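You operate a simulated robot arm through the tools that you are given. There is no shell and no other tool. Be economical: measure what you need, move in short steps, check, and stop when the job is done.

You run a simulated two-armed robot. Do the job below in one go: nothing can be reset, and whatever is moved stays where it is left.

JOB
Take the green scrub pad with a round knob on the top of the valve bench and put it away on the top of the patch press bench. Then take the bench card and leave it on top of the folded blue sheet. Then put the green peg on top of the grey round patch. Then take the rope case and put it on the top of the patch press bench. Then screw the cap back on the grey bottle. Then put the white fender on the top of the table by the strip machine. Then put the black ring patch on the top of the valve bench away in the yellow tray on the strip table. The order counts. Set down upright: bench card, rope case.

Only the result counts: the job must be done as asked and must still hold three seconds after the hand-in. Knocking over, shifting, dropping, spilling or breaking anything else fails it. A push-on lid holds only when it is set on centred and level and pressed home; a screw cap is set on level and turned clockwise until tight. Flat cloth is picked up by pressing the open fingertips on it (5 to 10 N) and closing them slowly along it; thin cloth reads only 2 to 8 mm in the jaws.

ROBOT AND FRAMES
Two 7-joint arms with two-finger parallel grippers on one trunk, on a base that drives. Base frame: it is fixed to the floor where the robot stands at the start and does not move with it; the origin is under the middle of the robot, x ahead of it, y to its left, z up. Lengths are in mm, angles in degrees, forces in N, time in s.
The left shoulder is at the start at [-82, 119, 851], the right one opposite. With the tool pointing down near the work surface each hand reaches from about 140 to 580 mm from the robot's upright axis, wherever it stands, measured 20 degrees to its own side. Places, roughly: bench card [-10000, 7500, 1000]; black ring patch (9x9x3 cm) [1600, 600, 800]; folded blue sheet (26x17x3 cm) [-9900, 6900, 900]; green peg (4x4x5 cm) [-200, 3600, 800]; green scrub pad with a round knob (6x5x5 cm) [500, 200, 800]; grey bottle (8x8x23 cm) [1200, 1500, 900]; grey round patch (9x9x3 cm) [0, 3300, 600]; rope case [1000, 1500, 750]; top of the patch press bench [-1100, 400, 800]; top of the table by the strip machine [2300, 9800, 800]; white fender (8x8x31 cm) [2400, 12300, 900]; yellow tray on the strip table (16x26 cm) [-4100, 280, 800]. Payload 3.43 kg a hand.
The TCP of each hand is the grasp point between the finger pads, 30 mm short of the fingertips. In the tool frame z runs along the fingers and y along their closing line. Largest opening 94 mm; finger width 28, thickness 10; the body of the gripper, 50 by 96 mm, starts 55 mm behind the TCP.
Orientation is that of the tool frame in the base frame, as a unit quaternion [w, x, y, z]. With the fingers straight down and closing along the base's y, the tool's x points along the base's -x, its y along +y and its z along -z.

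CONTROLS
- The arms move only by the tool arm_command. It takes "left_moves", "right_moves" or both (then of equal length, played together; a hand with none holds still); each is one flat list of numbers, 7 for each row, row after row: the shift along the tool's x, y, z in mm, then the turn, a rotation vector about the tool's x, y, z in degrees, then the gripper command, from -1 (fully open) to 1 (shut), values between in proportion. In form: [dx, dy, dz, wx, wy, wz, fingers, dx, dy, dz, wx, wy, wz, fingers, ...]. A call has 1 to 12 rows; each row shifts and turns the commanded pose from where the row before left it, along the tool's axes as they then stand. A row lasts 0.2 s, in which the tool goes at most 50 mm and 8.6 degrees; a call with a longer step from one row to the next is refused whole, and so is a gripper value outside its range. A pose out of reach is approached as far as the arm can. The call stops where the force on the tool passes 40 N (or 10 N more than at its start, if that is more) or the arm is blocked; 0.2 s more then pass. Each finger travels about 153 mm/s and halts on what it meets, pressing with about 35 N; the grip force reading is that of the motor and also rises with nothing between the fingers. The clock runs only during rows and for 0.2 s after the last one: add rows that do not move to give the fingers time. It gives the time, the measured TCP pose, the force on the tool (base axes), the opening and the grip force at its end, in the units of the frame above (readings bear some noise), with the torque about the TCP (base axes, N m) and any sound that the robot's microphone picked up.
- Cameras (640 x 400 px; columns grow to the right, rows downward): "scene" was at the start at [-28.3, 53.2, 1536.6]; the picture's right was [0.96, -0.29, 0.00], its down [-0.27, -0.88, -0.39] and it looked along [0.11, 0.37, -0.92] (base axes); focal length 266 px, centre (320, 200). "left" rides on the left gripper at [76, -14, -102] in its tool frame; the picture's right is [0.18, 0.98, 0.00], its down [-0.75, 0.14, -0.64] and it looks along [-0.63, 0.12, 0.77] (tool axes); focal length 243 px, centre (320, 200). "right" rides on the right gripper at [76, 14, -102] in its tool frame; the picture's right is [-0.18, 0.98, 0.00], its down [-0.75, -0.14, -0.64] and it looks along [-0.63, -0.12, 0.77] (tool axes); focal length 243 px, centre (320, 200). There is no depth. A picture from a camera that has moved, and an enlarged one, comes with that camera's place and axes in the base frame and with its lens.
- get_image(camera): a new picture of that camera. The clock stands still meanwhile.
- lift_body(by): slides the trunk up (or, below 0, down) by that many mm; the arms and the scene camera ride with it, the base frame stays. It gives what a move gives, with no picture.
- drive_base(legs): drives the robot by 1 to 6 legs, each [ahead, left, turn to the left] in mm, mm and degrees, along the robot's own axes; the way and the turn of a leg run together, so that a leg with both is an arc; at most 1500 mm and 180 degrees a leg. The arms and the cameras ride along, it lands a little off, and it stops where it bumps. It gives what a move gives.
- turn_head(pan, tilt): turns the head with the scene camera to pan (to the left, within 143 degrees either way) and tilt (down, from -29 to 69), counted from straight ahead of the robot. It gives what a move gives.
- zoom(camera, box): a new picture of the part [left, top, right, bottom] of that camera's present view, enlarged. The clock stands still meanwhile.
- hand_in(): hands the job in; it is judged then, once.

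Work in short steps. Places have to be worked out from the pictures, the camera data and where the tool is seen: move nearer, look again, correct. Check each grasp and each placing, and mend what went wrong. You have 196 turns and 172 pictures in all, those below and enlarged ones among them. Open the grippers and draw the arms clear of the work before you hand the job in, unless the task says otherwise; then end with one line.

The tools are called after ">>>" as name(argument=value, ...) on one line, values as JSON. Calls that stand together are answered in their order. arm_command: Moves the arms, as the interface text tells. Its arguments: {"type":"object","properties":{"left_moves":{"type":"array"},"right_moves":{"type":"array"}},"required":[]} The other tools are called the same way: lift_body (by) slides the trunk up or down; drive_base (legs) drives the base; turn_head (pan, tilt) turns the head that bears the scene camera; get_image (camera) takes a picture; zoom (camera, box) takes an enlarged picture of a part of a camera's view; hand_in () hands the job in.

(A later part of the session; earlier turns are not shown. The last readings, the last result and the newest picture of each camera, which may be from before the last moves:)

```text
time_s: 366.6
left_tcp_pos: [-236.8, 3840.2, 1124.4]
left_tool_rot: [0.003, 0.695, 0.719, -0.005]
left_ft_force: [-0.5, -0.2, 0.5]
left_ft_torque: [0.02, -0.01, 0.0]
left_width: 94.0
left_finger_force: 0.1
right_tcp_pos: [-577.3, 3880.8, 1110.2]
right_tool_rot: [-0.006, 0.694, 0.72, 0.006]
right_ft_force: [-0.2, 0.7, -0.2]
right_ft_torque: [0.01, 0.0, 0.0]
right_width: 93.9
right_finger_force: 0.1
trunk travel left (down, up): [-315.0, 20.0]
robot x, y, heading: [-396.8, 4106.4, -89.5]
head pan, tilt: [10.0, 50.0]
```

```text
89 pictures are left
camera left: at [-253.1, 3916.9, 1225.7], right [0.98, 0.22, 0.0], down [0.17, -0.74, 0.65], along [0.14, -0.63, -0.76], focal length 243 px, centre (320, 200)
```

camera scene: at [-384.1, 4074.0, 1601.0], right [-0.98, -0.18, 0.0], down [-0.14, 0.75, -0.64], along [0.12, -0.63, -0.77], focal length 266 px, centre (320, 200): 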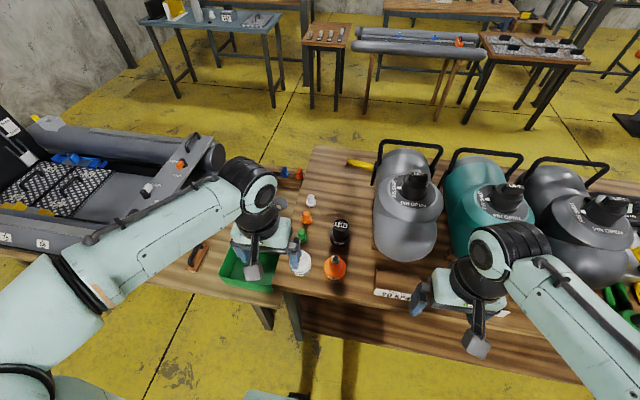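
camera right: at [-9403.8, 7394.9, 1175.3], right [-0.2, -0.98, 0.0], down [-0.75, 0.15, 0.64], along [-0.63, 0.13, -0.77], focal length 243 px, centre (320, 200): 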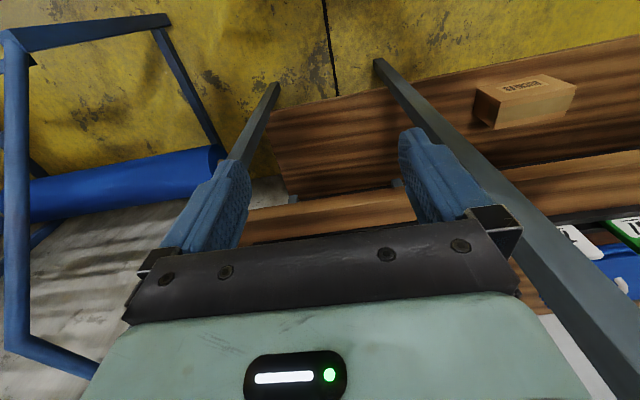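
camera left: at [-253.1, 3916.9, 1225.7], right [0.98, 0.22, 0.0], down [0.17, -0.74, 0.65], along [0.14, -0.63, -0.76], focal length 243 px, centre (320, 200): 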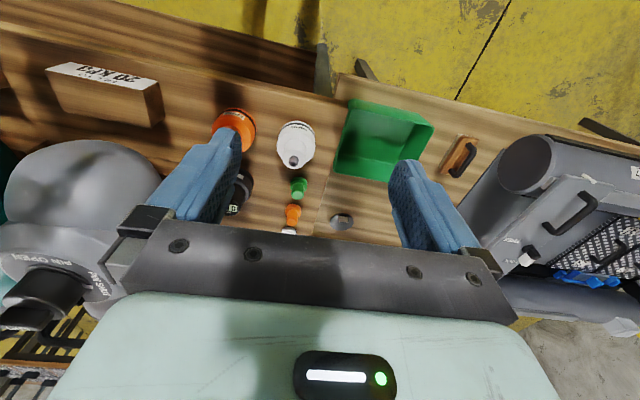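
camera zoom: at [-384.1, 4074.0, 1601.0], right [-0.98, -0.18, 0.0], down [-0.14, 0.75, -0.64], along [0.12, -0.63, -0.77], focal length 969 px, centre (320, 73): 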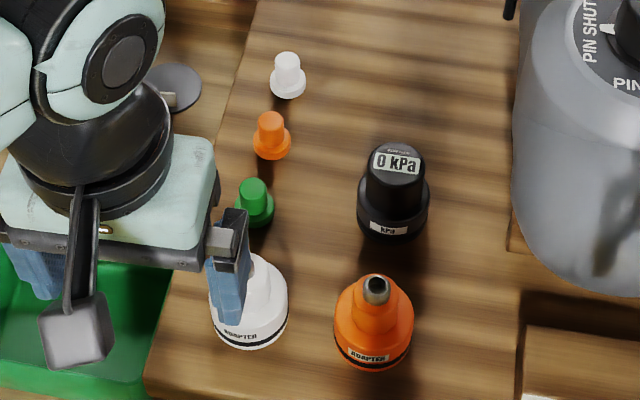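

Move the left hand over the peg at z≈960 and rotate it 45° so the camera clears the white bottle.

>>> arm_command(left_moves=[-39.5, 1, 20, 0, 0, 0, -1, -39.5, 1, 20, 0, 0, 0, -1, -39.5, 1, 25, 0, 0, 0, -1, -39.5, 1, 28, 0, 0, 0, -0.17, -39.5, 1, 29, 0, 0, 0, -0.17, -39.5, 1, 29, 0, 0, 0, -0.17, 0, 0, 0, 0, 0, 7.5, -0.17, 0, 0, 0, 0, 0, 7.5, -0.17, 0, 0, 0, 0, 0, 7.5, -0.17, 0, 0, 0, 0, 0, 7.5, -0.17, 0, 0, 0, 0, 0, 7.5, -0.17, 0, 0, 0, 0, 0, 7.5, -0.17])

>>> get_image(camera="left")

>>> zoom(camera="scene", box=[260, 180, 380, 290])

```text
time_s: 369.2
left_tcp_pos: [-223.5, 3601.7, 974.8]
left_tool_rot: [0.005, 0.918, 0.398, -0.003]
left_ft_force: [-0.1, -0.4, 0.2]
left_ft_torque: [-0.01, 0.01, 0.0]
left_width: 55.4
left_finger_force: 0.0
right_tcp_pos: [-576.7, 3879.6, 1109.5]
right_tool_rot: [-0.006, 0.695, 0.719, 0.006]
right_ft_force: [-0.2, -0.5, 0.0]
right_ft_torque: [0.0, 0.03, 0.0]
right_width: 93.8
right_finger_force: 0.1
trunk travel left (down, up): [-315.0, 20.0]
robot x, y, heading: [-394.2, 4108.0, -89.5]
head pan, tilt: [10.0, 50.0]
```

```text
88 pictures are left
camera left: at [-180.9, 3668.4, 1077.2], right [0.84, -0.54, 0.01], down [-0.41, -0.64, 0.65], along [-0.35, -0.55, -0.76], focal length 243 px, centre (320, 200)
```

left: 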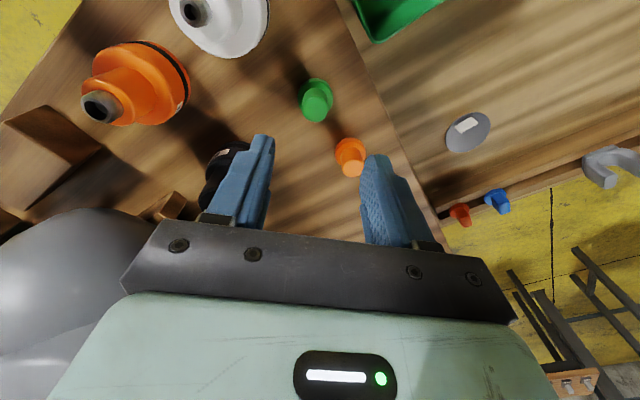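

```text
3.64 times, centred on (320, 235) of scene
camera zoom: at [-384.0, 4074.1, 1601.0], right [-0.98, -0.18, 0.0], down [-0.14, 0.75, -0.64], along [0.12, -0.63, -0.77], focal length 969 px, centre (320, 73)
```

zoom: 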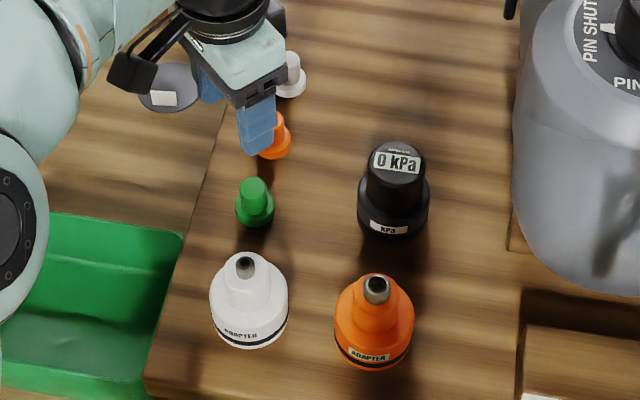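

Peg axis at [-229, 3598], top ~845. Centre, descend to TCP z≈850 and close on the knob.

>>> arm_command(left_moves=[-6.7, -1.3, 40, 0, 0, 0, -0.17, 0, 0, 45, 0, 0, 0, -0.17, 0, 0, 30, 0, 0, 0, -0.17, 0, 0, 8, 0, 0, 0, -0.17, 0, 0, 0, 0, 0, 0, -0.17])

>>> get_image(camera="left")

>>> zoom(camera="scene", box=[260, 180, 380, 290])

```text
time_s: 370.4
left_tcp_pos: [-228.3, 3596.3, 853.5]
left_tool_rot: [0.005, 0.917, 0.398, -0.002]
left_ft_force: [0.2, -0.2, 0.4]
left_ft_torque: [0.04, -0.02, -0.02]
left_width: 55.0
left_finger_force: 0.0
right_tcp_pos: [-576.6, 3879.9, 1108.7]
right_tool_rot: [-0.006, 0.695, 0.719, 0.006]
right_ft_force: [0.0, 0.3, 1.0]
right_ft_torque: [-0.04, 0.03, 0.03]
right_width: 94.0
right_finger_force: 0.0
trunk travel left (down, up): [-315.0, 20.0]
robot x, y, heading: [-396.4, 4107.5, -89.4]
head pan, tilt: [10.0, 50.0]
```

```text
86 pictures are left
camera left: at [-186.6, 3664.0, 954.5], right [0.84, -0.54, 0.01], down [-0.41, -0.64, 0.65], along [-0.35, -0.55, -0.76], focal length 243 px, centre (320, 200)
```

left: 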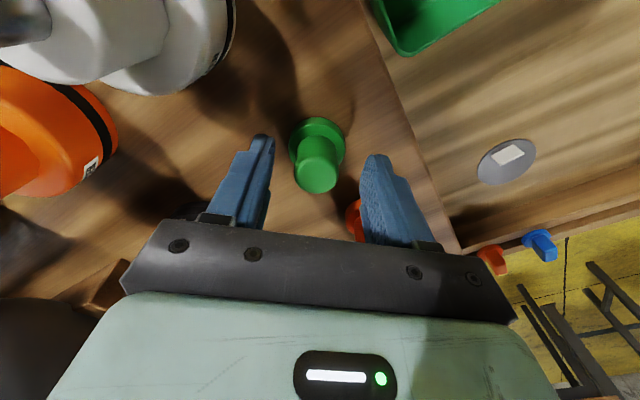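

```text
3.64 times, centred on (320, 235) of scene
camera zoom: at [-384.0, 4074.1, 1601.0], right [-0.98, -0.18, 0.0], down [-0.14, 0.75, -0.64], along [0.12, -0.63, -0.77], focal length 969 px, centre (320, 73)
```

zoom: 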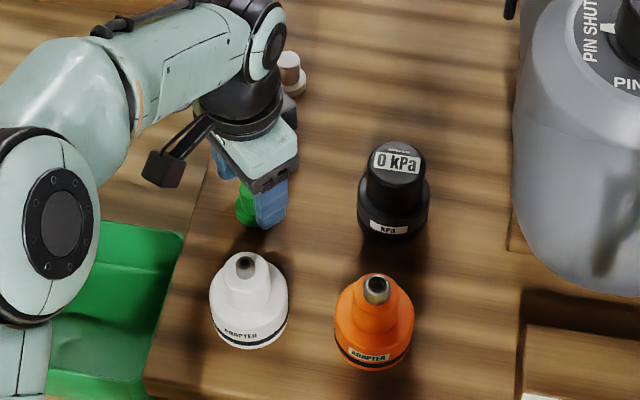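

Peg knob is between the fingers. Close.

>>> arm_command(left_moves=[0, 0, 0, 0, 0, 0, 0.2, 0, 0, 0, 0, 0, 0, 0.5, 0, 0, 0, 0, 0, 0, 1, 0, 0, 0, 0, 0, 0, 1])

>>> arm_command(left_moves=[0, 0, -20, 0, 0, 0, 1, 0, 0, -45, 0, 0, 0, 1, 0, 0, -45, 0, 0, 0, 1, 0, 0, -45, 0, 0, 0, 1])

>>> get_image(camera="left")

```text
time_s: 371.4
left_tcp_pos: [-228.2, 3596.9, 853.1]
left_tool_rot: [0.004, 0.917, 0.398, -0.003]
left_ft_force: [-0.1, 0.0, 0.5]
left_ft_torque: [0.0, 0.0, 0.0]
left_width: 23.9
left_finger_force: 35.1
right_tcp_pos: [-576.1, 3880.0, 1109.6]
right_tool_rot: [-0.005, 0.695, 0.719, 0.006]
right_ft_force: [-0.7, -0.1, 0.6]
right_ft_torque: [0.0, -0.01, 0.01]
right_width: 93.8
right_finger_force: 0.0
trunk travel left (down, up): [-315.0, 20.0]
robot x, y, heading: [-394.2, 4109.2, -89.7]
head pan, tilt: [10.0, 50.0]
```

```text
time_s: 372.4
left_tcp_pos: [-229.4, 3598.9, 1008.0]
left_tool_rot: [0.005, 0.917, 0.398, -0.002]
left_ft_force: [-0.3, 1.0, -0.3]
left_ft_torque: [-0.01, -0.01, 0.03]
left_width: 24.0
left_finger_force: 35.7
right_tcp_pos: [-578.3, 3879.9, 1109.7]
right_tool_rot: [-0.005, 0.695, 0.719, 0.005]
right_ft_force: [-0.7, -0.3, -0.3]
right_ft_torque: [0.0, -0.02, 0.04]
right_width: 94.3
right_finger_force: 0.0
trunk travel left (down, up): [-315.0, 20.0]
robot x, y, heading: [-395.8, 4106.1, -89.5]
head pan, tilt: [10.0, 50.0]
```

```text
84 pictures are left
camera left: at [-186.1, 3665.8, 1109.0], right [0.84, -0.54, 0.0], down [-0.41, -0.64, 0.65], along [-0.35, -0.55, -0.76], focal length 243 px, centre (320, 200)
```

left: 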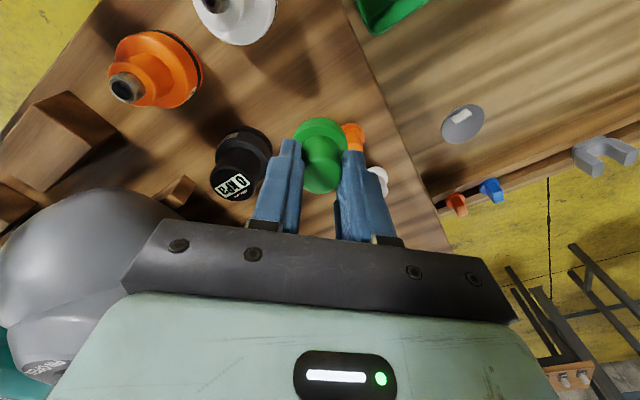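

Peg held. Retract the hand and drive back around to the south side.

>>> arm_command(left_moves=[0, 0, -40, 0, 0, 0, 1, 30, -28, -20, 0, 0, 0, 1, 30, -28, -20, 0, 0, 0, 1, 30, -28, -20, 0, 0, 0, 1, 30, -28, 0, 0, 0, 0, 1, 30, -28, 0, 0, 0, 0, 1])

>>> drive_base(legs=[[-250, 0, 0], [0, 0, 89.5], [1250, 0, 0], [1250, 0, 0], [0, 0, -90]])

>>> drive_base(legs=[[1400, 0, 0], [450, 0, 0], [0, 0, -90], [1100, 0, 0], [1000, 0, 0], [0, 0, -90]])

```text
time_s: 373.8
left_tcp_pos: [-228.6, 3807.0, 1104.4]
left_tool_rot: [0.006, 0.917, 0.398, -0.003]
left_ft_force: [-0.2, -0.5, -1.2]
left_ft_torque: [-0.01, 0.0, -0.02]
left_width: 24.1
left_finger_force: 35.1
right_tcp_pos: [-575.9, 3881.0, 1108.3]
right_tool_rot: [-0.006, 0.694, 0.72, 0.006]
right_ft_force: [1.4, -0.2, -0.3]
right_ft_torque: [-0.03, 0.0, -0.01]
right_width: 94.1
right_finger_force: 0.0
trunk travel left (down, up): [-315.0, 20.0]
robot x, y, heading: [-395.5, 4108.8, -89.8]
head pan, tilt: [10.0, 50.0]
```

```text
time_s: 395.1
left_tcp_pos: [2258.6, 4058.1, 1103.3]
left_tool_rot: [0.006, 0.919, 0.395, -0.003]
left_ft_force: [0.0, -0.2, -0.3]
left_ft_torque: [0.01, 0.01, 0.0]
left_width: 24.1
left_finger_force: 34.4
right_tcp_pos: [1911.7, 4134.6, 1108.4]
right_tool_rot: [-0.006, 0.697, 0.717, 0.006]
right_ft_force: [-0.3, -0.1, 0.4]
right_ft_torque: [0.01, 0.03, 0.01]
right_width: 94.0
right_finger_force: 0.0
trunk travel left (down, up): [-315.0, 20.0]
robot x, y, heading: [2095.1, 4363.4, -90.1]
head pan, tilt: [10.0, 50.0]
```

```text
time_s: 421.9
left_tcp_pos: [-181.4, 2805.3, 1103.8]
left_tool_rot: [0.002, -0.406, 0.914, 0.005]
left_ft_force: [0.2, -0.8, -0.6]
left_ft_torque: [0.01, 0.02, 0.0]
left_width: 23.9
left_finger_force: 34.7
right_tcp_pos: [168.3, 2737.9, 1109.7]
right_tool_rot: [0.006, 0.725, -0.688, 0.006]
right_ft_force: [0.2, 0.7, 0.0]
right_ft_torque: [0.0, 0.01, 0.01]
right_width: 94.0
right_finger_force: 0.0
trunk travel left (down, up): [-315.0, 20.0]
robot x, y, heading: [-9.1, 2504.3, 91.5]
head pan, tilt: [10.0, 50.0]
```

Now move to about [80, 2870] facing the lower table, lower the trunk 120, and look.

>>> drive_base(legs=[[0, -85, -1.5], [355, 0, 0]])

>>> turn_head(pan=5, tilt=55)

>>> get_image(camera="scene")

```text
time_s: 425.2
left_tcp_pos: [-82.1, 3146.3, 1103.8]
left_tool_rot: [0.001, -0.392, 0.92, 0.004]
left_ft_force: [-0.2, -1.1, -0.6]
left_ft_torque: [0.01, 0.0, -0.02]
left_width: 24.1
left_finger_force: 35.1
right_tcp_pos: [263.9, 3068.1, 1109.3]
right_tool_rot: [0.007, 0.715, -0.699, 0.006]
right_ft_force: [0.9, -0.9, -0.8]
right_ft_torque: [0.02, -0.01, -0.01]
right_width: 94.3
right_finger_force: 0.1
trunk travel left (down, up): [-315.0, 20.0]
robot x, y, heading: [82.9, 2840.9, 89.5]
head pan, tilt: [10.0, 50.0]
stopped in leg 2: the robot was blocked; the commanded pose is now the measured one
```

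```text
time_s: 425.8
left_tcp_pos: [-82.5, 3144.7, 1104.2]
left_tool_rot: [0.002, -0.392, 0.92, 0.005]
left_ft_force: [0.6, -0.2, 0.6]
left_ft_torque: [0.02, -0.01, -0.04]
left_width: 23.7
left_finger_force: 35.1
right_tcp_pos: [263.9, 3067.4, 1109.5]
right_tool_rot: [0.006, 0.715, -0.7, 0.007]
right_ft_force: [-0.8, 0.3, 0.2]
right_ft_torque: [0.03, 0.0, 0.0]
right_width: 94.2
right_finger_force: 0.0
trunk travel left (down, up): [-315.0, 20.0]
robot x, y, heading: [79.6, 2839.1, 89.5]
head pan, tilt: [5.0, 55.0]
```

```text
83 pictures are left
camera scene: at [72.7, 2866.2, 1594.4], right [1.0, 0.08, 0.0], down [0.07, -0.82, -0.57], along [-0.05, 0.57, -0.82], focal length 266 px, centre (320, 200)
```

scene: 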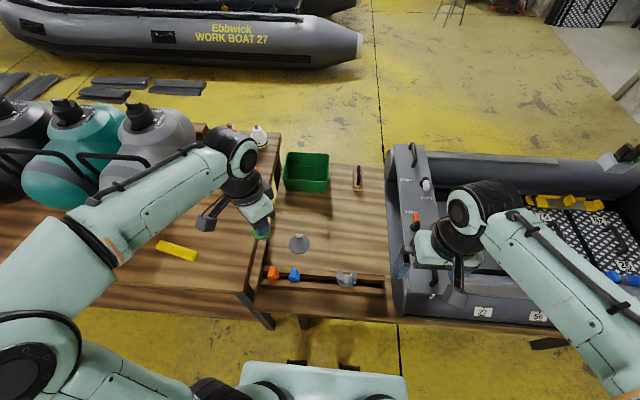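

The base touches the bench foot (front ≈ 245 mm ahead of the axis); fine. Lower the trunk 150 and move the hand near the patch to look.

>>> lift_body(by=-150)

>>> get_image(camera="left")

>>> zoom(camera="scene", box=[240, 200, 380, 300])

```text
time_s: 427.6
left_tcp_pos: [-83.6, 3146.3, 954.4]
left_tool_rot: [0.002, -0.393, 0.92, 0.004]
left_ft_force: [0.2, -0.1, -0.5]
left_ft_torque: [0.02, 0.0, 0.04]
left_width: 24.2
left_finger_force: 35.1
right_tcp_pos: [263.8, 3067.8, 957.9]
right_tool_rot: [0.006, 0.715, -0.699, 0.007]
right_ft_force: [-0.1, 0.6, -0.1]
right_ft_torque: [-0.02, -0.01, 0.02]
right_width: 94.1
right_finger_force: 0.0
trunk travel left (down, up): [-165.0, 170.0]
robot x, y, heading: [79.6, 2839.0, 89.6]
head pan, tilt: [5.0, 55.0]
```

```text
82 pictures are left
camera left: at [-124.7, 3080.9, 1056.1], right [-0.84, 0.55, 0.01], down [0.42, 0.64, 0.65], along [0.35, 0.54, -0.76], focal length 243 px, centre (320, 200)
```

left: 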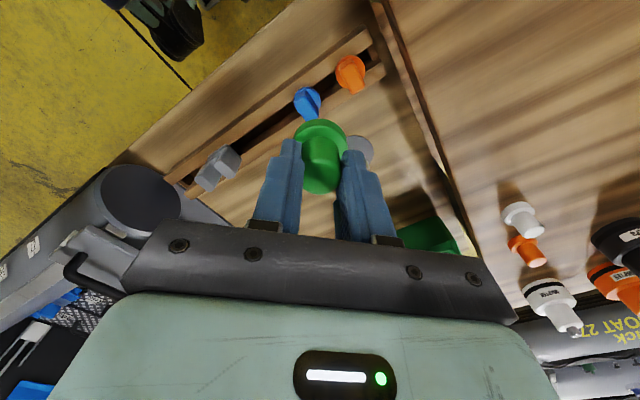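

```text
4.00 times, centred on (310, 250) of scene
camera zoom: at [72.9, 2872.7, 1440.9], right [1.0, 0.08, 0.0], down [0.07, -0.82, -0.57], along [-0.05, 0.57, -0.82], focal length 1066 px, centre (360, 0)
```

zoom: 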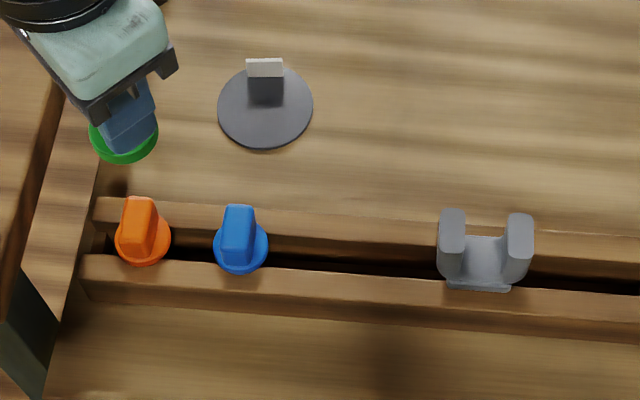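

Zoom closer on the patch to understand its tab.

>>> zoom(camera="scene", box=[284, 204, 328, 244])

```text
10.00 times, centred on (306, 224) of scene
camera zoom: at [72.9, 2872.7, 1440.9], right [1.0, 0.08, 0.0], down [0.07, -0.82, -0.57], along [-0.05, 0.57, -0.82], focal length 2665 px, centre (460, -40)
```

zoom: 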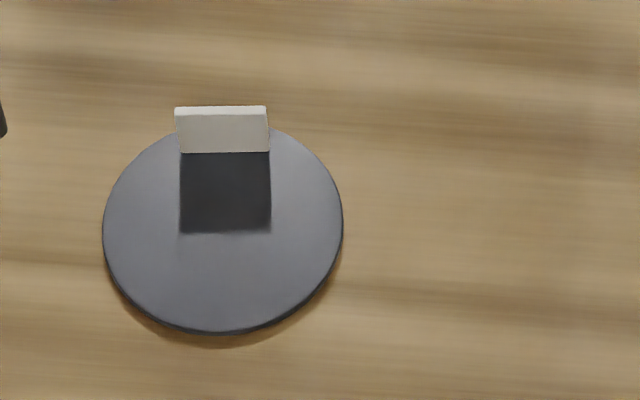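

The tab stands at the disc's north edge, so the disc's middle [-48, 3326] is free. Move above it and descend to z≈700.

>>> arm_command(left_moves=[-38.3, 24.3, 0, 0, 0, 0, 1, -38.3, 24.3, 0, 0, 0, 0, 1, -38.3, 24.3, 0, 0, 0, 0, 1, -38.3, 24.3, 0, 0, 0, 0, 1, 0, 0, 45, 0, 0, 0, 1, 0, 0, 45, 0, 0, 0, 1, 0, 0, 45, 0, 0, 0, 1, 0, 0, 45, 0, 0, 0, 1, 0, 0, 45, 0, 0, 0, 1, 0, 0, 25, 0, 0, 0, 1])

>>> get_image(camera="left")

>>> zoom(camera="scene", box=[260, 190, 350, 260])

```text
time_s: 429.8
left_tcp_pos: [-43.9, 3326.0, 703.8]
left_tool_rot: [0.001, -0.392, 0.92, 0.004]
left_ft_force: [0.4, -0.6, -0.5]
left_ft_torque: [-0.04, 0.04, -0.01]
left_width: 24.0
left_finger_force: 35.3
right_tcp_pos: [263.8, 3068.3, 958.7]
right_tool_rot: [0.006, 0.715, -0.7, 0.006]
right_ft_force: [0.0, -0.7, -0.7]
right_ft_torque: [0.01, 0.01, 0.04]
right_width: 94.1
right_finger_force: 0.0
trunk travel left (down, up): [-165.0, 170.0]
robot x, y, heading: [81.3, 2841.6, 89.5]
head pan, tilt: [5.0, 55.0]
```

```text
79 pictures are left
camera left: at [-87.0, 3261.2, 805.5], right [-0.84, 0.55, 0.0], down [0.42, 0.64, 0.65], along [0.35, 0.54, -0.76], focal length 243 px, centre (320, 200)
```

left: 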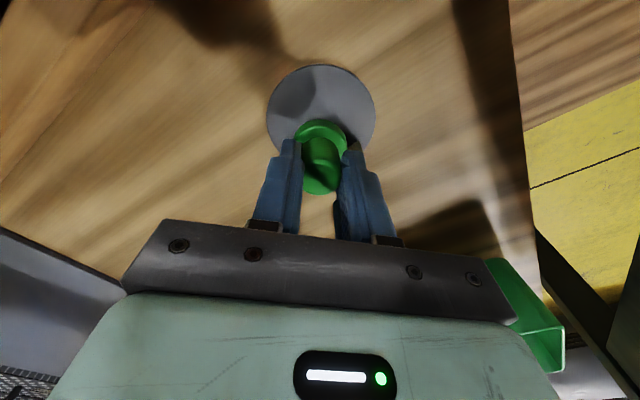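

```text
5.71 times, centred on (305, 225) of scene
camera zoom: at [72.9, 2872.8, 1440.9], right [1.0, 0.08, 0.0], down [0.07, -0.82, -0.57], along [-0.05, 0.57, -0.82], focal length 1523 px, centre (406, 57)
```

zoom: 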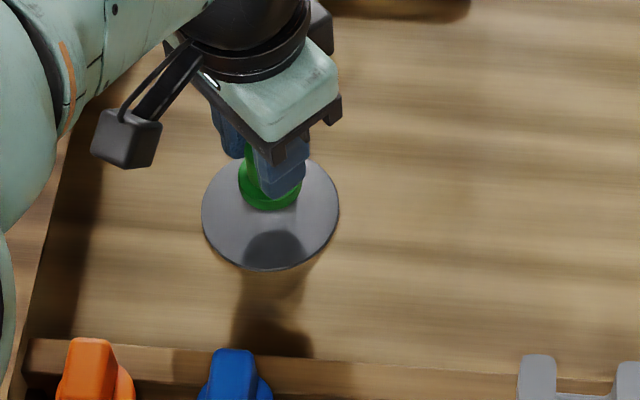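

Peg is above the disc's centre. Lower in small steps to contact.

>>> arm_command(left_moves=[0, 0, 14, 0, 0, 0, 1, 0, 0, 5, 0, 0, 0, 1, 0, 0, 3, 0, 0, 0, 1, 0, 0, 3, 0, 0, 0, 1, 0, 0, 3, 0, 0, 0, 1])

```text
time_s: 431.0
left_tcp_pos: [-46.6, 3325.3, 676.9]
left_tool_rot: [0.002, -0.392, 0.92, 0.005]
left_ft_force: [0.7, -0.3, -1.4]
left_ft_torque: [-0.02, -0.01, 0.01]
left_width: 24.0
left_finger_force: 34.9
right_tcp_pos: [263.3, 3067.1, 958.7]
right_tool_rot: [0.007, 0.714, -0.7, 0.006]
right_ft_force: [0.1, 0.5, -0.9]
right_ft_torque: [0.03, -0.02, -0.01]
right_width: 94.0
right_finger_force: 0.0
trunk travel left (down, up): [-165.0, 170.0]
robot x, y, heading: [79.0, 2840.8, 89.6]
head pan, tilt: [5.0, 55.0]
```

>>> arm_command(left_moves=[0, 0, 3, 0, 0, 0, 1, 0, 0, 3, 0, 0, 0, 1, 0, 0, 3, 0, 0, 0, 1, 0, 0, 3, 0, 0, 0, 1])

>>> get_image(camera="left")

```text
time_s: 432.0
left_tcp_pos: [-46.8, 3326.8, 670.0]
left_tool_rot: [0.005, -0.393, 0.92, 0.009]
left_ft_force: [-0.7, -0.4, 36.0]
left_ft_torque: [-0.09, -0.18, -0.01]
left_width: 24.0
left_finger_force: 35.1
right_tcp_pos: [264.1, 3065.9, 959.2]
right_tool_rot: [0.005, 0.714, -0.7, 0.006]
right_ft_force: [0.0, 0.3, 0.6]
right_ft_torque: [0.02, 0.03, 0.05]
right_width: 93.9
right_finger_force: 0.2
trunk travel left (down, up): [-165.0, 170.0]
robot x, y, heading: [83.0, 2846.4, 89.6]
head pan, tilt: [5.0, 55.0]
```

```text
77 pictures are left
camera left: at [-87.7, 3260.7, 771.2], right [-0.84, 0.55, 0.01], down [0.42, 0.63, 0.66], along [0.35, 0.55, -0.76], focal length 243 px, centre (320, 200)
```

left: 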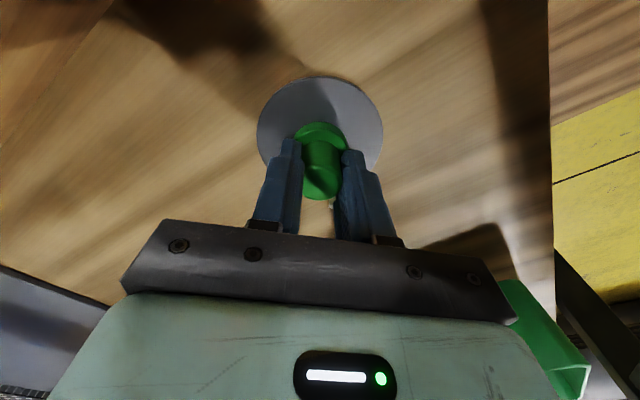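

Firm contact at z 670. Ease up 2 mm, open slightly, and rise.

>>> arm_command(left_moves=[0, 0, -2, 0, 0, 0, 1, 0, 0, 0, 0, 0, 0, 0.35, 0, 0, 0, 0, 0, 0, 0.25, 0, 0, -25, 0, 0, 0, 0.25, 0, 0, -45, 0, 0, 0, 0.2, 0, 0, -45, 0, 0, 0, 0, 0, 0, -45, 0, 0, 0, 0])

>>> get_image(camera="left")

```text
time_s: 433.6
left_tcp_pos: [-46.7, 3325.8, 827.1]
left_tool_rot: [0.002, -0.392, 0.92, 0.003]
left_ft_force: [0.3, -0.3, -0.2]
left_ft_torque: [-0.02, 0.02, -0.01]
left_width: 47.2
left_finger_force: 0.1
right_tcp_pos: [263.7, 3067.7, 958.6]
right_tool_rot: [0.006, 0.715, -0.699, 0.006]
right_ft_force: [1.0, -0.5, 0.8]
right_ft_torque: [0.01, 0.02, -0.04]
right_width: 94.1
right_finger_force: 0.0
trunk travel left (down, up): [-165.0, 170.0]
robot x, y, heading: [75.9, 2840.7, 89.6]
head pan, tilt: [5.0, 55.0]
```

```text
76 pictures are left
camera left: at [-88.3, 3260.6, 929.0], right [-0.84, 0.55, 0.0], down [0.42, 0.64, 0.65], along [0.35, 0.54, -0.76], focal length 243 px, centre (320, 200)
```

left: 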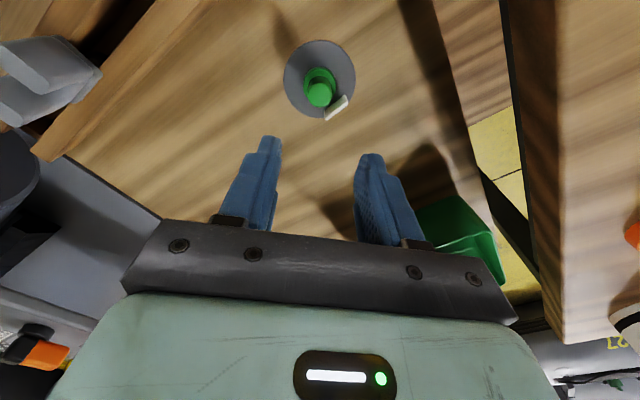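

Peg stands on the patch. Now retract the left hand, un-yaw it, raise the trunk, and back off toward the grey table's north side for the rope case.

>>> arm_command(left_moves=[0, 0, -45, 0, 0, 0, -1, 0, 0, -45, 0, 0, 0, -1, 29, -28, -20, 0, 0, 0, -1, 29, -28, 0, 0, 0, 0, -1, 29, -28, 0, 0, 0, 0, -1, 29, -28, 0, 0, 0, 0, -1, 0, 0, 0, 0, 0, -7.5, -1, 0, 0, 0, 0, 0, -7.5, -1, 0, 0, 0, 0, 0, -7.5, -1, 0, 0, 0, 0, 0, -7.5, -1, 0, 0, 0, 0, 0, -7.5, -1, 0, 0, 0, 0, 0, -7.5, -1])

>>> drive_base(legs=[[-400, 0, 0], [0, 0, -90], [900, 0, 0], [0, 0, -90]])

>>> lift_body(by=110)

>>> turn_head(pan=0, tilt=35)

>>> get_image(camera="scene")

```text
time_s: 436.2
left_tcp_pos: [-45.6, 3162.9, 936.2]
left_tool_rot: [-0.003, 0.716, -0.698, -0.003]
left_ft_force: [0.4, -0.6, -0.1]
left_ft_torque: [-0.01, 0.0, 0.03]
left_width: 94.3
left_finger_force: 0.0
right_tcp_pos: [264.5, 3068.3, 958.9]
right_tool_rot: [0.006, 0.714, -0.7, 0.006]
right_ft_force: [-0.3, -0.4, 0.3]
right_ft_torque: [0.01, 0.03, 0.04]
right_width: 94.3
right_finger_force: 0.0
trunk travel left (down, up): [-165.0, 170.0]
robot x, y, heading: [77.1, 2843.5, 89.6]
head pan, tilt: [5.0, 55.0]
```

```text
time_s: 450.6
left_tcp_pos: [1110.9, 2112.7, 936.4]
left_tool_rot: [0.002, 0.698, 0.716, -0.003]
left_ft_force: [0.1, -0.1, -0.2]
left_ft_torque: [0.01, 0.0, -0.01]
left_width: 94.0
left_finger_force: 0.1
right_tcp_pos: [799.8, 2206.6, 958.3]
right_tool_rot: [-0.006, 0.697, 0.717, 0.006]
right_ft_force: [-0.4, 0.4, 0.4]
right_ft_torque: [0.02, 0.0, 0.01]
right_width: 93.8
right_finger_force: 0.1
trunk travel left (down, up): [-165.0, 170.0]
robot x, y, heading: [981.9, 2433.3, -90.1]
head pan, tilt: [5.0, 55.0]
```

```text
time_s: 452.1
left_tcp_pos: [1109.7, 2111.9, 1046.0]
left_tool_rot: [0.003, 0.698, 0.716, -0.002]
left_ft_force: [0.2, 0.0, -0.4]
left_ft_torque: [0.03, -0.03, 0.0]
left_width: 94.1
left_finger_force: 0.1
right_tcp_pos: [800.9, 2205.9, 1068.1]
right_tool_rot: [-0.007, 0.697, 0.717, 0.007]
right_ft_force: [0.2, 1.0, 0.2]
right_ft_torque: [-0.01, 0.02, 0.02]
right_width: 94.0
right_finger_force: 0.1
trunk travel left (down, up): [-275.0, 60.0]
robot x, y, heading: [981.5, 2430.8, -90.1]
head pan, tilt: [5.0, 55.0]
```

```text
time_s: 452.9
left_tcp_pos: [1111.1, 2111.9, 1045.8]
left_tool_rot: [0.004, 0.697, 0.717, -0.003]
left_ft_force: [-0.2, 0.3, 0.4]
left_ft_torque: [0.01, -0.01, 0.0]
left_width: 94.2
left_finger_force: 0.1
right_tcp_pos: [800.3, 2204.6, 1068.5]
right_tool_rot: [-0.006, 0.697, 0.717, 0.005]
right_ft_force: [0.3, 0.4, 0.3]
right_ft_torque: [0.01, -0.01, -0.02]
right_width: 94.3
right_finger_force: 0.0
trunk travel left (down, up): [-275.0, 60.0]
robot x, y, heading: [981.1, 2434.1, -89.8]
head pan, tilt: [0.0, 35.0]
```

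```text
75 pictures are left
camera scene: at [981.6, 2385.7, 1578.5], right [-1.0, 0.0, 0.0], down [0.0, 0.57, -0.82], along [0.0, -0.82, -0.57], focal length 266 px, centre (320, 200)
```

scene: 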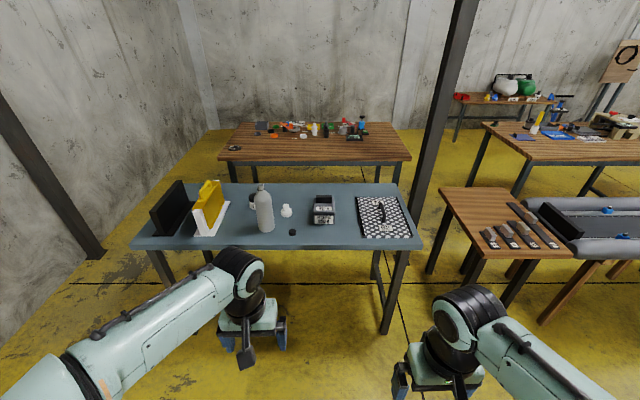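

>>> zoom(camera="scene", box=[230, 170, 420, 260])

>>> zoom(camera="scene", box=[210, 110, 420, 180])

```text
3.37 times, centred on (325, 215) of scene
camera zoom: at [981.6, 2385.7, 1578.5], right [-1.0, 0.0, 0.0], down [0.0, 0.57, -0.82], along [0.0, -0.82, -0.57], focal length 898 px, centre (303, 150)
```

zoom: 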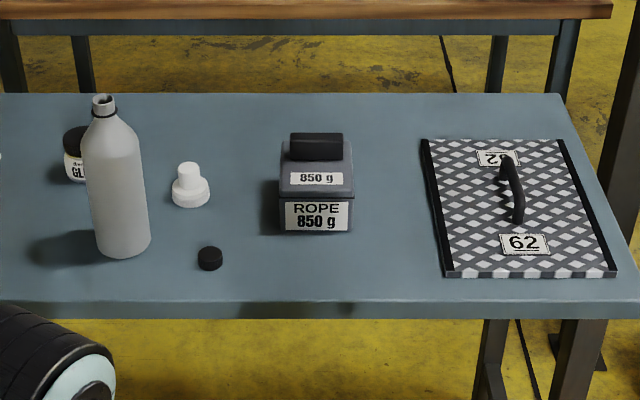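

```text
3.05 times, centred on (315, 145) of scene
camera zoom: at [981.6, 2385.7, 1578.5], right [-1.0, 0.0, 0.0], down [0.0, 0.57, -0.82], along [0.0, -0.82, -0.57], focal length 812 px, centre (335, 368)
```

zoom: 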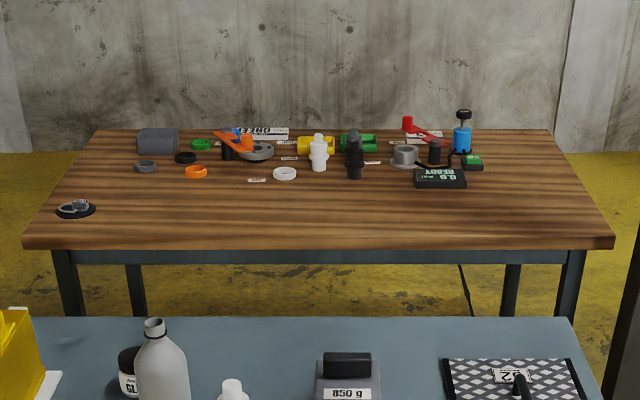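

I see the rope case ("850 g") at ≈[962, 1370], black cap at ≈[1114, 1442], bottle at ≈[1236, 1417]. Move so the left hand reaches the case.

>>> drive_base(legs=[[0, -175, 0], [550, 0, 0]])

>>> turn_head(pan=15, tilt=50)

>>> get_image(camera="scene")

```text
time_s: 457.9
left_tcp_pos: [936.9, 1554.5, 1047.2]
left_tool_rot: [0.003, 0.697, 0.717, -0.002]
left_ft_force: [-0.6, 0.2, 0.2]
left_ft_torque: [0.0, -0.05, -0.02]
left_width: 93.9
left_finger_force: 0.0
right_tcp_pos: [625.2, 1648.6, 1069.4]
right_tool_rot: [-0.006, 0.697, 0.717, 0.007]
right_ft_force: [-0.7, 0.0, -0.7]
right_ft_torque: [0.02, 0.03, -0.05]
right_width: 94.1
right_finger_force: 0.1
trunk travel left (down, up): [-275.0, 60.0]
robot x, y, heading: [811.1, 1876.7, -89.9]
head pan, tilt: [0.0, 35.0]
```

```text
time_s: 458.6
left_tcp_pos: [936.1, 1554.9, 1045.8]
left_tool_rot: [0.002, 0.697, 0.717, -0.003]
left_ft_force: [0.0, -0.2, -0.6]
left_ft_torque: [0.0, -0.02, -0.02]
left_width: 94.1
left_finger_force: 0.1
right_tcp_pos: [626.2, 1648.2, 1068.0]
right_tool_rot: [-0.006, 0.697, 0.717, 0.006]
right_ft_force: [0.5, 0.4, 0.7]
right_ft_torque: [-0.03, 0.0, -0.03]
right_width: 94.0
right_finger_force: 0.1
trunk travel left (down, up): [-275.0, 60.0]
robot x, y, heading: [806.4, 1874.0, -89.9]
head pan, tilt: [15.0, 50.0]
```

```text
72 pictures are left
camera scene: at [827.0, 1842.5, 1556.9], right [-0.97, -0.26, 0.0], down [-0.2, 0.74, -0.64], along [0.17, -0.62, -0.77], focal length 266 px, centre (320, 200)
```

scene: 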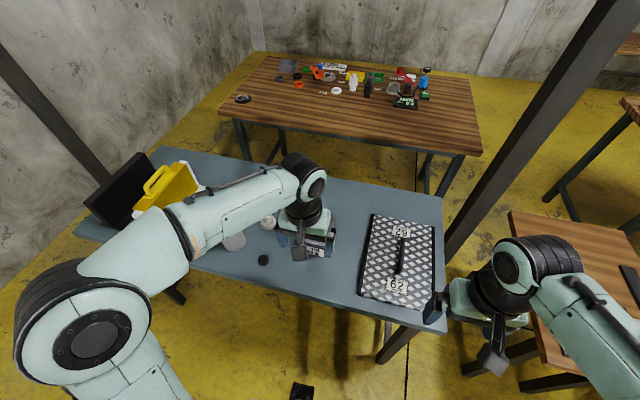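

>>> get_image(camera="left")

>>> zoom(camera="scene", box=[220, 190, 380, 290])

```text
71 pictures are left
camera left: at [920.7, 1632.7, 1148.1], right [0.98, 0.21, 0.0], down [0.16, -0.74, 0.65], along [0.14, -0.63, -0.76], focal length 243 px, centre (320, 200)
```

left: 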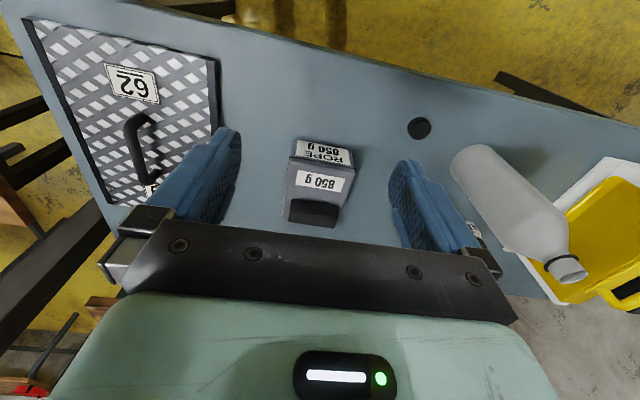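

```text
4.00 times, centred on (300, 240) of scene
camera zoom: at [827.0, 1842.5, 1556.9], right [-0.97, -0.26, 0.0], down [-0.2, 0.74, -0.64], along [0.17, -0.62, -0.77], focal length 1066 px, centre (400, 40)
```

zoom: 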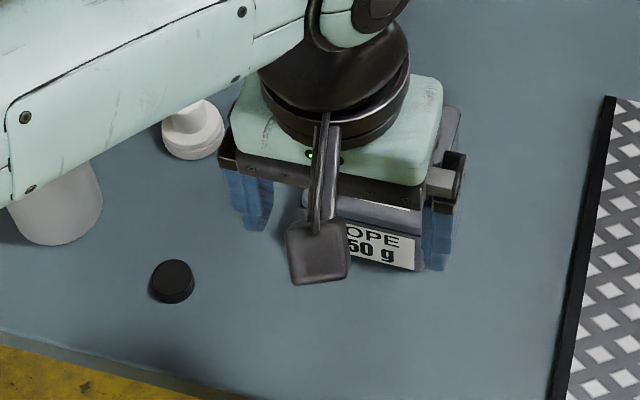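

Handle triangulates to [964, 1393, ~888]. Rotate the hand 91.6° so the fingers close across the handle's thin side, then move above it.

>>> arm_command(left_moves=[0, 0, 0, 0, 0, 8.33, -1, 0, 0, 0, 0, 0, 8.33, -1, 0, 0, 0, 0, 0, 8.33, -1, 0, 0, 0, 0, 0, 8.33, -1, 0, 0, 0, 0, 0, 8.33, -1, 0, 0, 0, 0, 0, 8.33, -1, 0, 0, 0, 0, 0, 8.33, -1, 0, 0, 0, 0, 0, 8.33, -1, 0, 0, 0, 0, 0, 8.33, -1, 0, 0, 0, 0, 0, 8.33, -1, 0, 0, 0, 0, 0, 8.3, -1])

>>> arm_command(left_moves=[7, 40, 10, 0, 0, 0, -1, 7, 40, 10, 0, 0, 0, -1, 7, 40, 10, 0, 0, 0, -1, 6, 41, 15, 0, 0, 0, -1])

>>> get_image(camera="left")

>>> zoom(camera="scene", box=[220, 160, 380, 270])

```text
time_s: 461.0
left_tcp_pos: [936.9, 1553.9, 1045.5]
left_tool_rot: [0.004, 1.0, -0.001, 0.001]
left_ft_force: [0.3, -0.6, -0.2]
left_ft_torque: [-0.01, 0.0, 0.04]
left_width: 93.9
left_finger_force: 0.1
right_tcp_pos: [625.1, 1648.6, 1068.5]
right_tool_rot: [-0.005, 0.697, 0.717, 0.006]
right_ft_force: [-0.9, -0.9, 0.5]
right_ft_torque: [0.03, 0.0, 0.0]
right_width: 94.3
right_finger_force: 0.0
trunk travel left (down, up): [-275.0, 60.0]
robot x, y, heading: [809.2, 1875.4, -90.1]
head pan, tilt: [15.0, 50.0]
```

```text
time_s: 462.0
left_tcp_pos: [965.8, 1391.4, 1000.6]
left_tool_rot: [0.004, 1.0, -0.001, -0.001]
left_ft_force: [0.6, 0.0, 0.4]
left_ft_torque: [-0.01, 0.02, 0.03]
left_width: 94.2
left_finger_force: 0.1
right_tcp_pos: [625.4, 1648.0, 1068.8]
right_tool_rot: [-0.007, 0.697, 0.717, 0.007]
right_ft_force: [-0.9, 0.1, 0.3]
right_ft_torque: [-0.01, 0.0, 0.02]
right_width: 94.4
right_finger_force: 0.0
trunk travel left (down, up): [-275.0, 60.0]
robot x, y, heading: [807.3, 1875.8, -90.1]
head pan, tilt: [15.0, 50.0]
```

```text
69 pictures are left
camera left: at [1040.8, 1406.7, 1103.2], right [0.18, -0.98, 0.01], down [-0.75, -0.14, 0.64], along [-0.63, -0.12, -0.77], focal length 243 px, centre (320, 200)
```

left: 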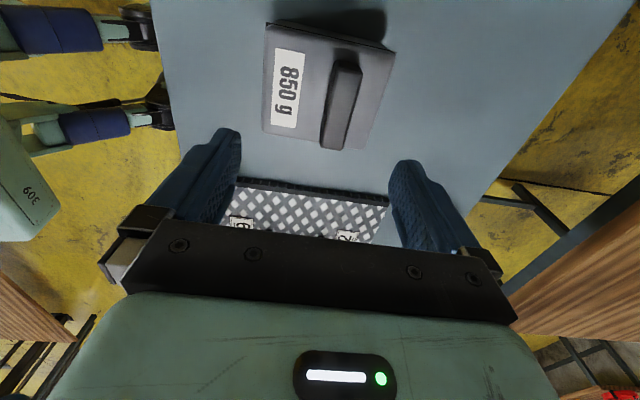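

```text
3.64 times, centred on (300, 215) of scene
camera zoom: at [827.0, 1840.9, 1556.8], right [-0.97, -0.26, 0.0], down [-0.2, 0.74, -0.64], along [0.17, -0.62, -0.77], focal length 969 px, centre (393, 146)
```

zoom: 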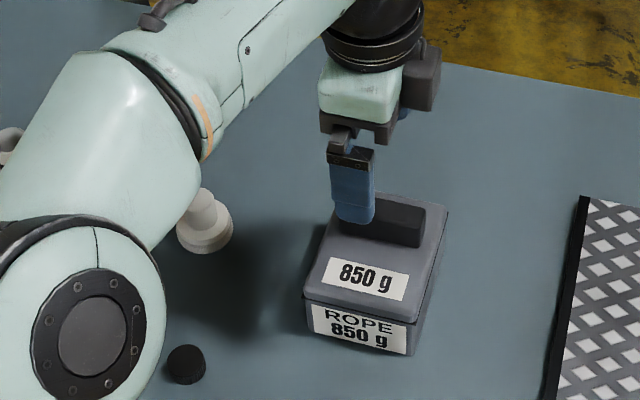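

Handle centre ≈[970, 1383], top ~900. Adjust, lower to z≈906, then look before closing.

>>> arm_command(left_moves=[4, 8, 30, 0, 0, 0, -0.6, 0, 0, 35, 0, 0, 0, -0.4, 0, 0, 29, 0, 0, 0, -0.4, 0, 0, 0, 0, 0, 0, -0.4])

>>> get_image(camera="left")

>>> zoom(camera="scene", box=[260, 170, 360, 250])

```text
time_s: 463.0
left_tcp_pos: [969.5, 1383.5, 908.2]
left_tool_rot: [0.005, 1.0, 0.0, 0.0]
left_ft_force: [-0.3, 0.1, 0.2]
left_ft_torque: [-0.04, 0.01, -0.03]
left_width: 65.6
left_finger_force: 0.2
right_tcp_pos: [626.4, 1648.8, 1070.0]
right_tool_rot: [-0.007, 0.697, 0.717, 0.007]
right_ft_force: [0.2, 0.6, -0.3]
right_ft_torque: [-0.04, -0.01, 0.0]
right_width: 94.1
right_finger_force: 0.1
trunk travel left (down, up): [-275.0, 60.0]
robot x, y, heading: [808.6, 1873.0, -90.0]
head pan, tilt: [15.0, 50.0]
```

```text
67 pictures are left
camera left: at [1045.5, 1399.3, 1010.9], right [0.18, -0.98, 0.01], down [-0.75, -0.14, 0.64], along [-0.63, -0.12, -0.77], focal length 243 px, centre (320, 200)
```

left: 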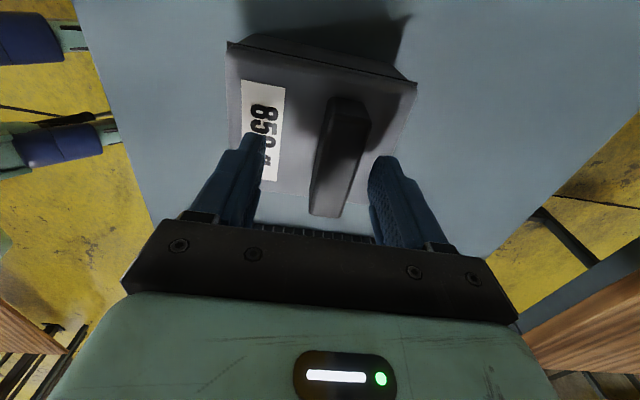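

```text
5.00 times, centred on (310, 210) of scene
camera zoom: at [827.0, 1842.6, 1556.8], right [-0.97, -0.26, 0.0], down [-0.2, 0.74, -0.64], along [0.17, -0.62, -0.77], focal length 1332 px, centre (370, 150)
```

zoom: 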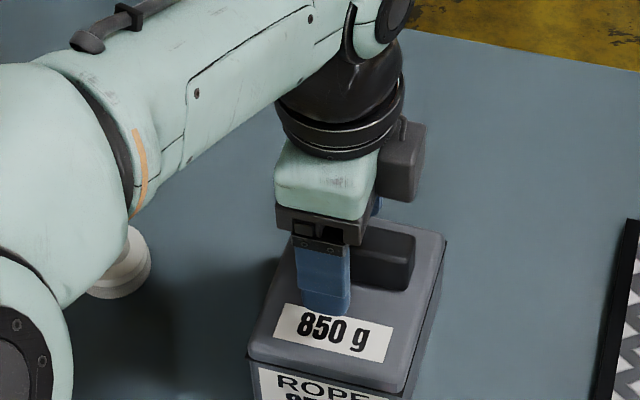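

Fingers straddle the handle. Lower 6 mm and close.

>>> arm_command(left_moves=[0, 3, 6, 0, 0, 0, -0.3, 0, 0, 0, 0, 0, 0, 0, 0, 0, 0, 0, 0, 0, 0.3, 0, 0, 0, 0, 0, 0, 0.6, 0, 0, 0, 0, 0, 0, 1, 0, 0, 0, 0, 0, 0, 1])

```text
time_s: 464.4
left_tcp_pos: [968.4, 1380.8, 901.9]
left_tool_rot: [0.005, 1.0, 0.0, 0.0]
left_ft_force: [0.3, -1.7, 1.6]
left_ft_torque: [0.34, 0.01, 0.0]
left_width: 24.0
left_finger_force: 34.9
right_tcp_pos: [625.8, 1649.2, 1067.9]
right_tool_rot: [-0.006, 0.697, 0.717, 0.006]
right_ft_force: [-0.5, -0.4, 1.1]
right_ft_torque: [0.04, 0.01, 0.01]
right_width: 94.2
right_finger_force: 0.0
trunk travel left (down, up): [-275.0, 60.0]
robot x, y, heading: [805.9, 1871.2, -90.1]
head pan, tilt: [15.0, 50.0]
```

Gripped (24 mm). Lift and check.

>>> arm_command(left_moves=[0, 0, -15, 0, 0, 0, 1, 0, 0, -30, 0, 0, 0, 1, 0, 0, -40, 0, 0, 0, 1, 0, 0, -40, 0, 0, 0, 1, 0, 0, -30, 0, 0, 0, 1])

>>> zoom(camera="scene", box=[220, 130, 400, 270])

```text
time_s: 465.6
left_tcp_pos: [967.2, 1382.8, 1058.7]
left_tool_rot: [0.004, 1.0, -0.001, 0.0]
left_ft_force: [-0.3, -0.1, -8.1]
left_ft_torque: [-0.1, -0.01, 0.01]
left_width: 23.8
left_finger_force: 35.0
right_tcp_pos: [625.0, 1647.7, 1067.8]
right_tool_rot: [-0.007, 0.697, 0.717, 0.006]
right_ft_force: [-0.1, 0.5, 0.1]
right_ft_torque: [-0.02, 0.01, -0.01]
right_width: 94.0
right_finger_force: 0.1
trunk travel left (down, up): [-275.0, 60.0]
robot x, y, heading: [805.1, 1874.4, -90.1]
head pan, tilt: [15.0, 50.0]
```

```text
2.86 times, centred on (310, 200) of scene
camera zoom: at [827.0, 1841.7, 1556.8], right [-0.97, -0.26, 0.0], down [-0.2, 0.74, -0.64], along [0.17, -0.62, -0.77], focal length 761 px, centre (349, 200)
```

zoom: 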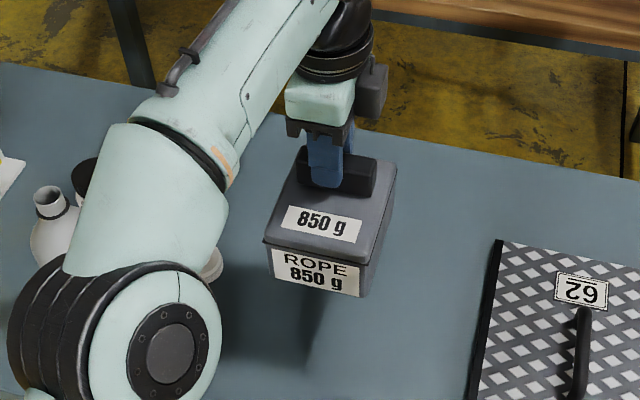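

Case is held. Back off, draw the hand in, then go west along y≈2450 to look for the way to the patch press bench.

>>> drive_base(legs=[[-570, 0, 0]])

>>> arm_command(left_moves=[0, -35, -10, 0, 0, 0, 1, 0, -35, -10, 0, 0, 0, 1, 0, -35, -10, 0, 0, 0, 1, 0, -35, -10, 0, 0, 0, 1, 0, -30, 0, 0, 0, 0, 1])

>>> drive_base(legs=[[0, 0, -90], [1400, 0, 0], [1300, 0, 0]])

>>> turn_head(pan=50, tilt=25)

>>> get_image(camera="scene")

```text
time_s: 468.9
left_tcp_pos: [967.6, 1948.9, 1058.1]
left_tool_rot: [0.005, 1.0, 0.0, 0.0]
left_ft_force: [0.2, -0.6, -8.6]
left_ft_torque: [-0.11, -0.05, -0.01]
left_width: 23.8
left_finger_force: 35.4
right_tcp_pos: [626.7, 2214.6, 1069.9]
right_tool_rot: [-0.006, 0.697, 0.717, 0.005]
right_ft_force: [-0.2, -0.2, 0.8]
right_ft_torque: [-0.02, 0.01, -0.02]
right_width: 94.0
right_finger_force: 0.0
trunk travel left (down, up): [-275.0, 60.0]
robot x, y, heading: [808.3, 2440.0, -90.0]
head pan, tilt: [15.0, 50.0]
```

```text
time_s: 470.1
left_tcp_pos: [967.7, 2121.6, 1096.5]
left_tool_rot: [0.004, 1.0, 0.0, -0.001]
left_ft_force: [-0.2, 0.5, -8.0]
left_ft_torque: [-0.1, -0.03, 0.0]
left_width: 23.7
left_finger_force: 35.4
right_tcp_pos: [627.5, 2216.1, 1070.1]
right_tool_rot: [-0.007, 0.697, 0.717, 0.006]
right_ft_force: [-1.1, 0.5, -0.8]
right_ft_torque: [-0.02, 0.01, 0.01]
right_width: 93.9
right_finger_force: 0.0
trunk travel left (down, up): [-275.0, 60.0]
robot x, y, heading: [807.0, 2438.3, -90.3]
head pan, tilt: [15.0, 50.0]
```

```text
time_s: 487.3
left_tcp_pos: [-2252.9, 2391.7, 1095.8]
left_tool_rot: [-0.003, -0.698, 0.716, 0.004]
left_ft_force: [-0.4, 0.0, -8.5]
left_ft_torque: [-0.06, 0.1, 0.0]
left_width: 23.6
left_finger_force: 35.2
right_tcp_pos: [-2152.5, 2729.7, 1068.1]
right_tool_rot: [0.0, 1.0, 0.001, 0.009]
right_ft_force: [0.5, 0.0, 0.0]
right_ft_torque: [-0.01, -0.02, -0.02]
right_width: 93.9
right_finger_force: 0.1
trunk travel left (down, up): [-275.0, 60.0]
robot x, y, heading: [-1931.1, 2541.1, 178.4]
head pan, tilt: [15.0, 50.0]
```

```text
time_s: 488.3
left_tcp_pos: [-2252.9, 2391.0, 1095.5]
left_tool_rot: [-0.002, -0.698, 0.716, 0.003]
left_ft_force: [-0.5, 1.5, -8.4]
left_ft_torque: [-0.05, 0.12, -0.01]
left_width: 23.7
left_finger_force: 34.7
right_tcp_pos: [-2152.0, 2730.9, 1068.8]
right_tool_rot: [0.0, 1.0, 0.0, 0.009]
right_ft_force: [-0.5, -0.6, -0.4]
right_ft_torque: [0.01, -0.01, -0.03]
right_width: 93.9
right_finger_force: 0.1
trunk travel left (down, up): [-275.0, 60.0]
robot x, y, heading: [-1930.7, 2540.7, 178.5]
head pan, tilt: [50.0, 25.0]
```

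```text
64 pictures are left
camera scene: at [-1948.9, 2468.9, 1594.2], right [-0.75, 0.66, 0.0], down [0.28, 0.32, -0.91], along [-0.6, -0.68, -0.42], focal length 266 px, centre (320, 200)
```

scene: 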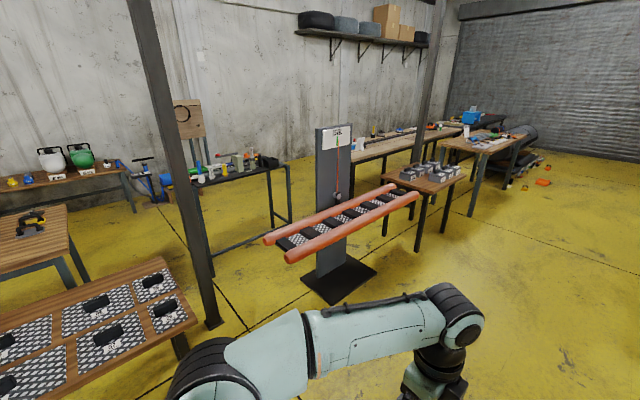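

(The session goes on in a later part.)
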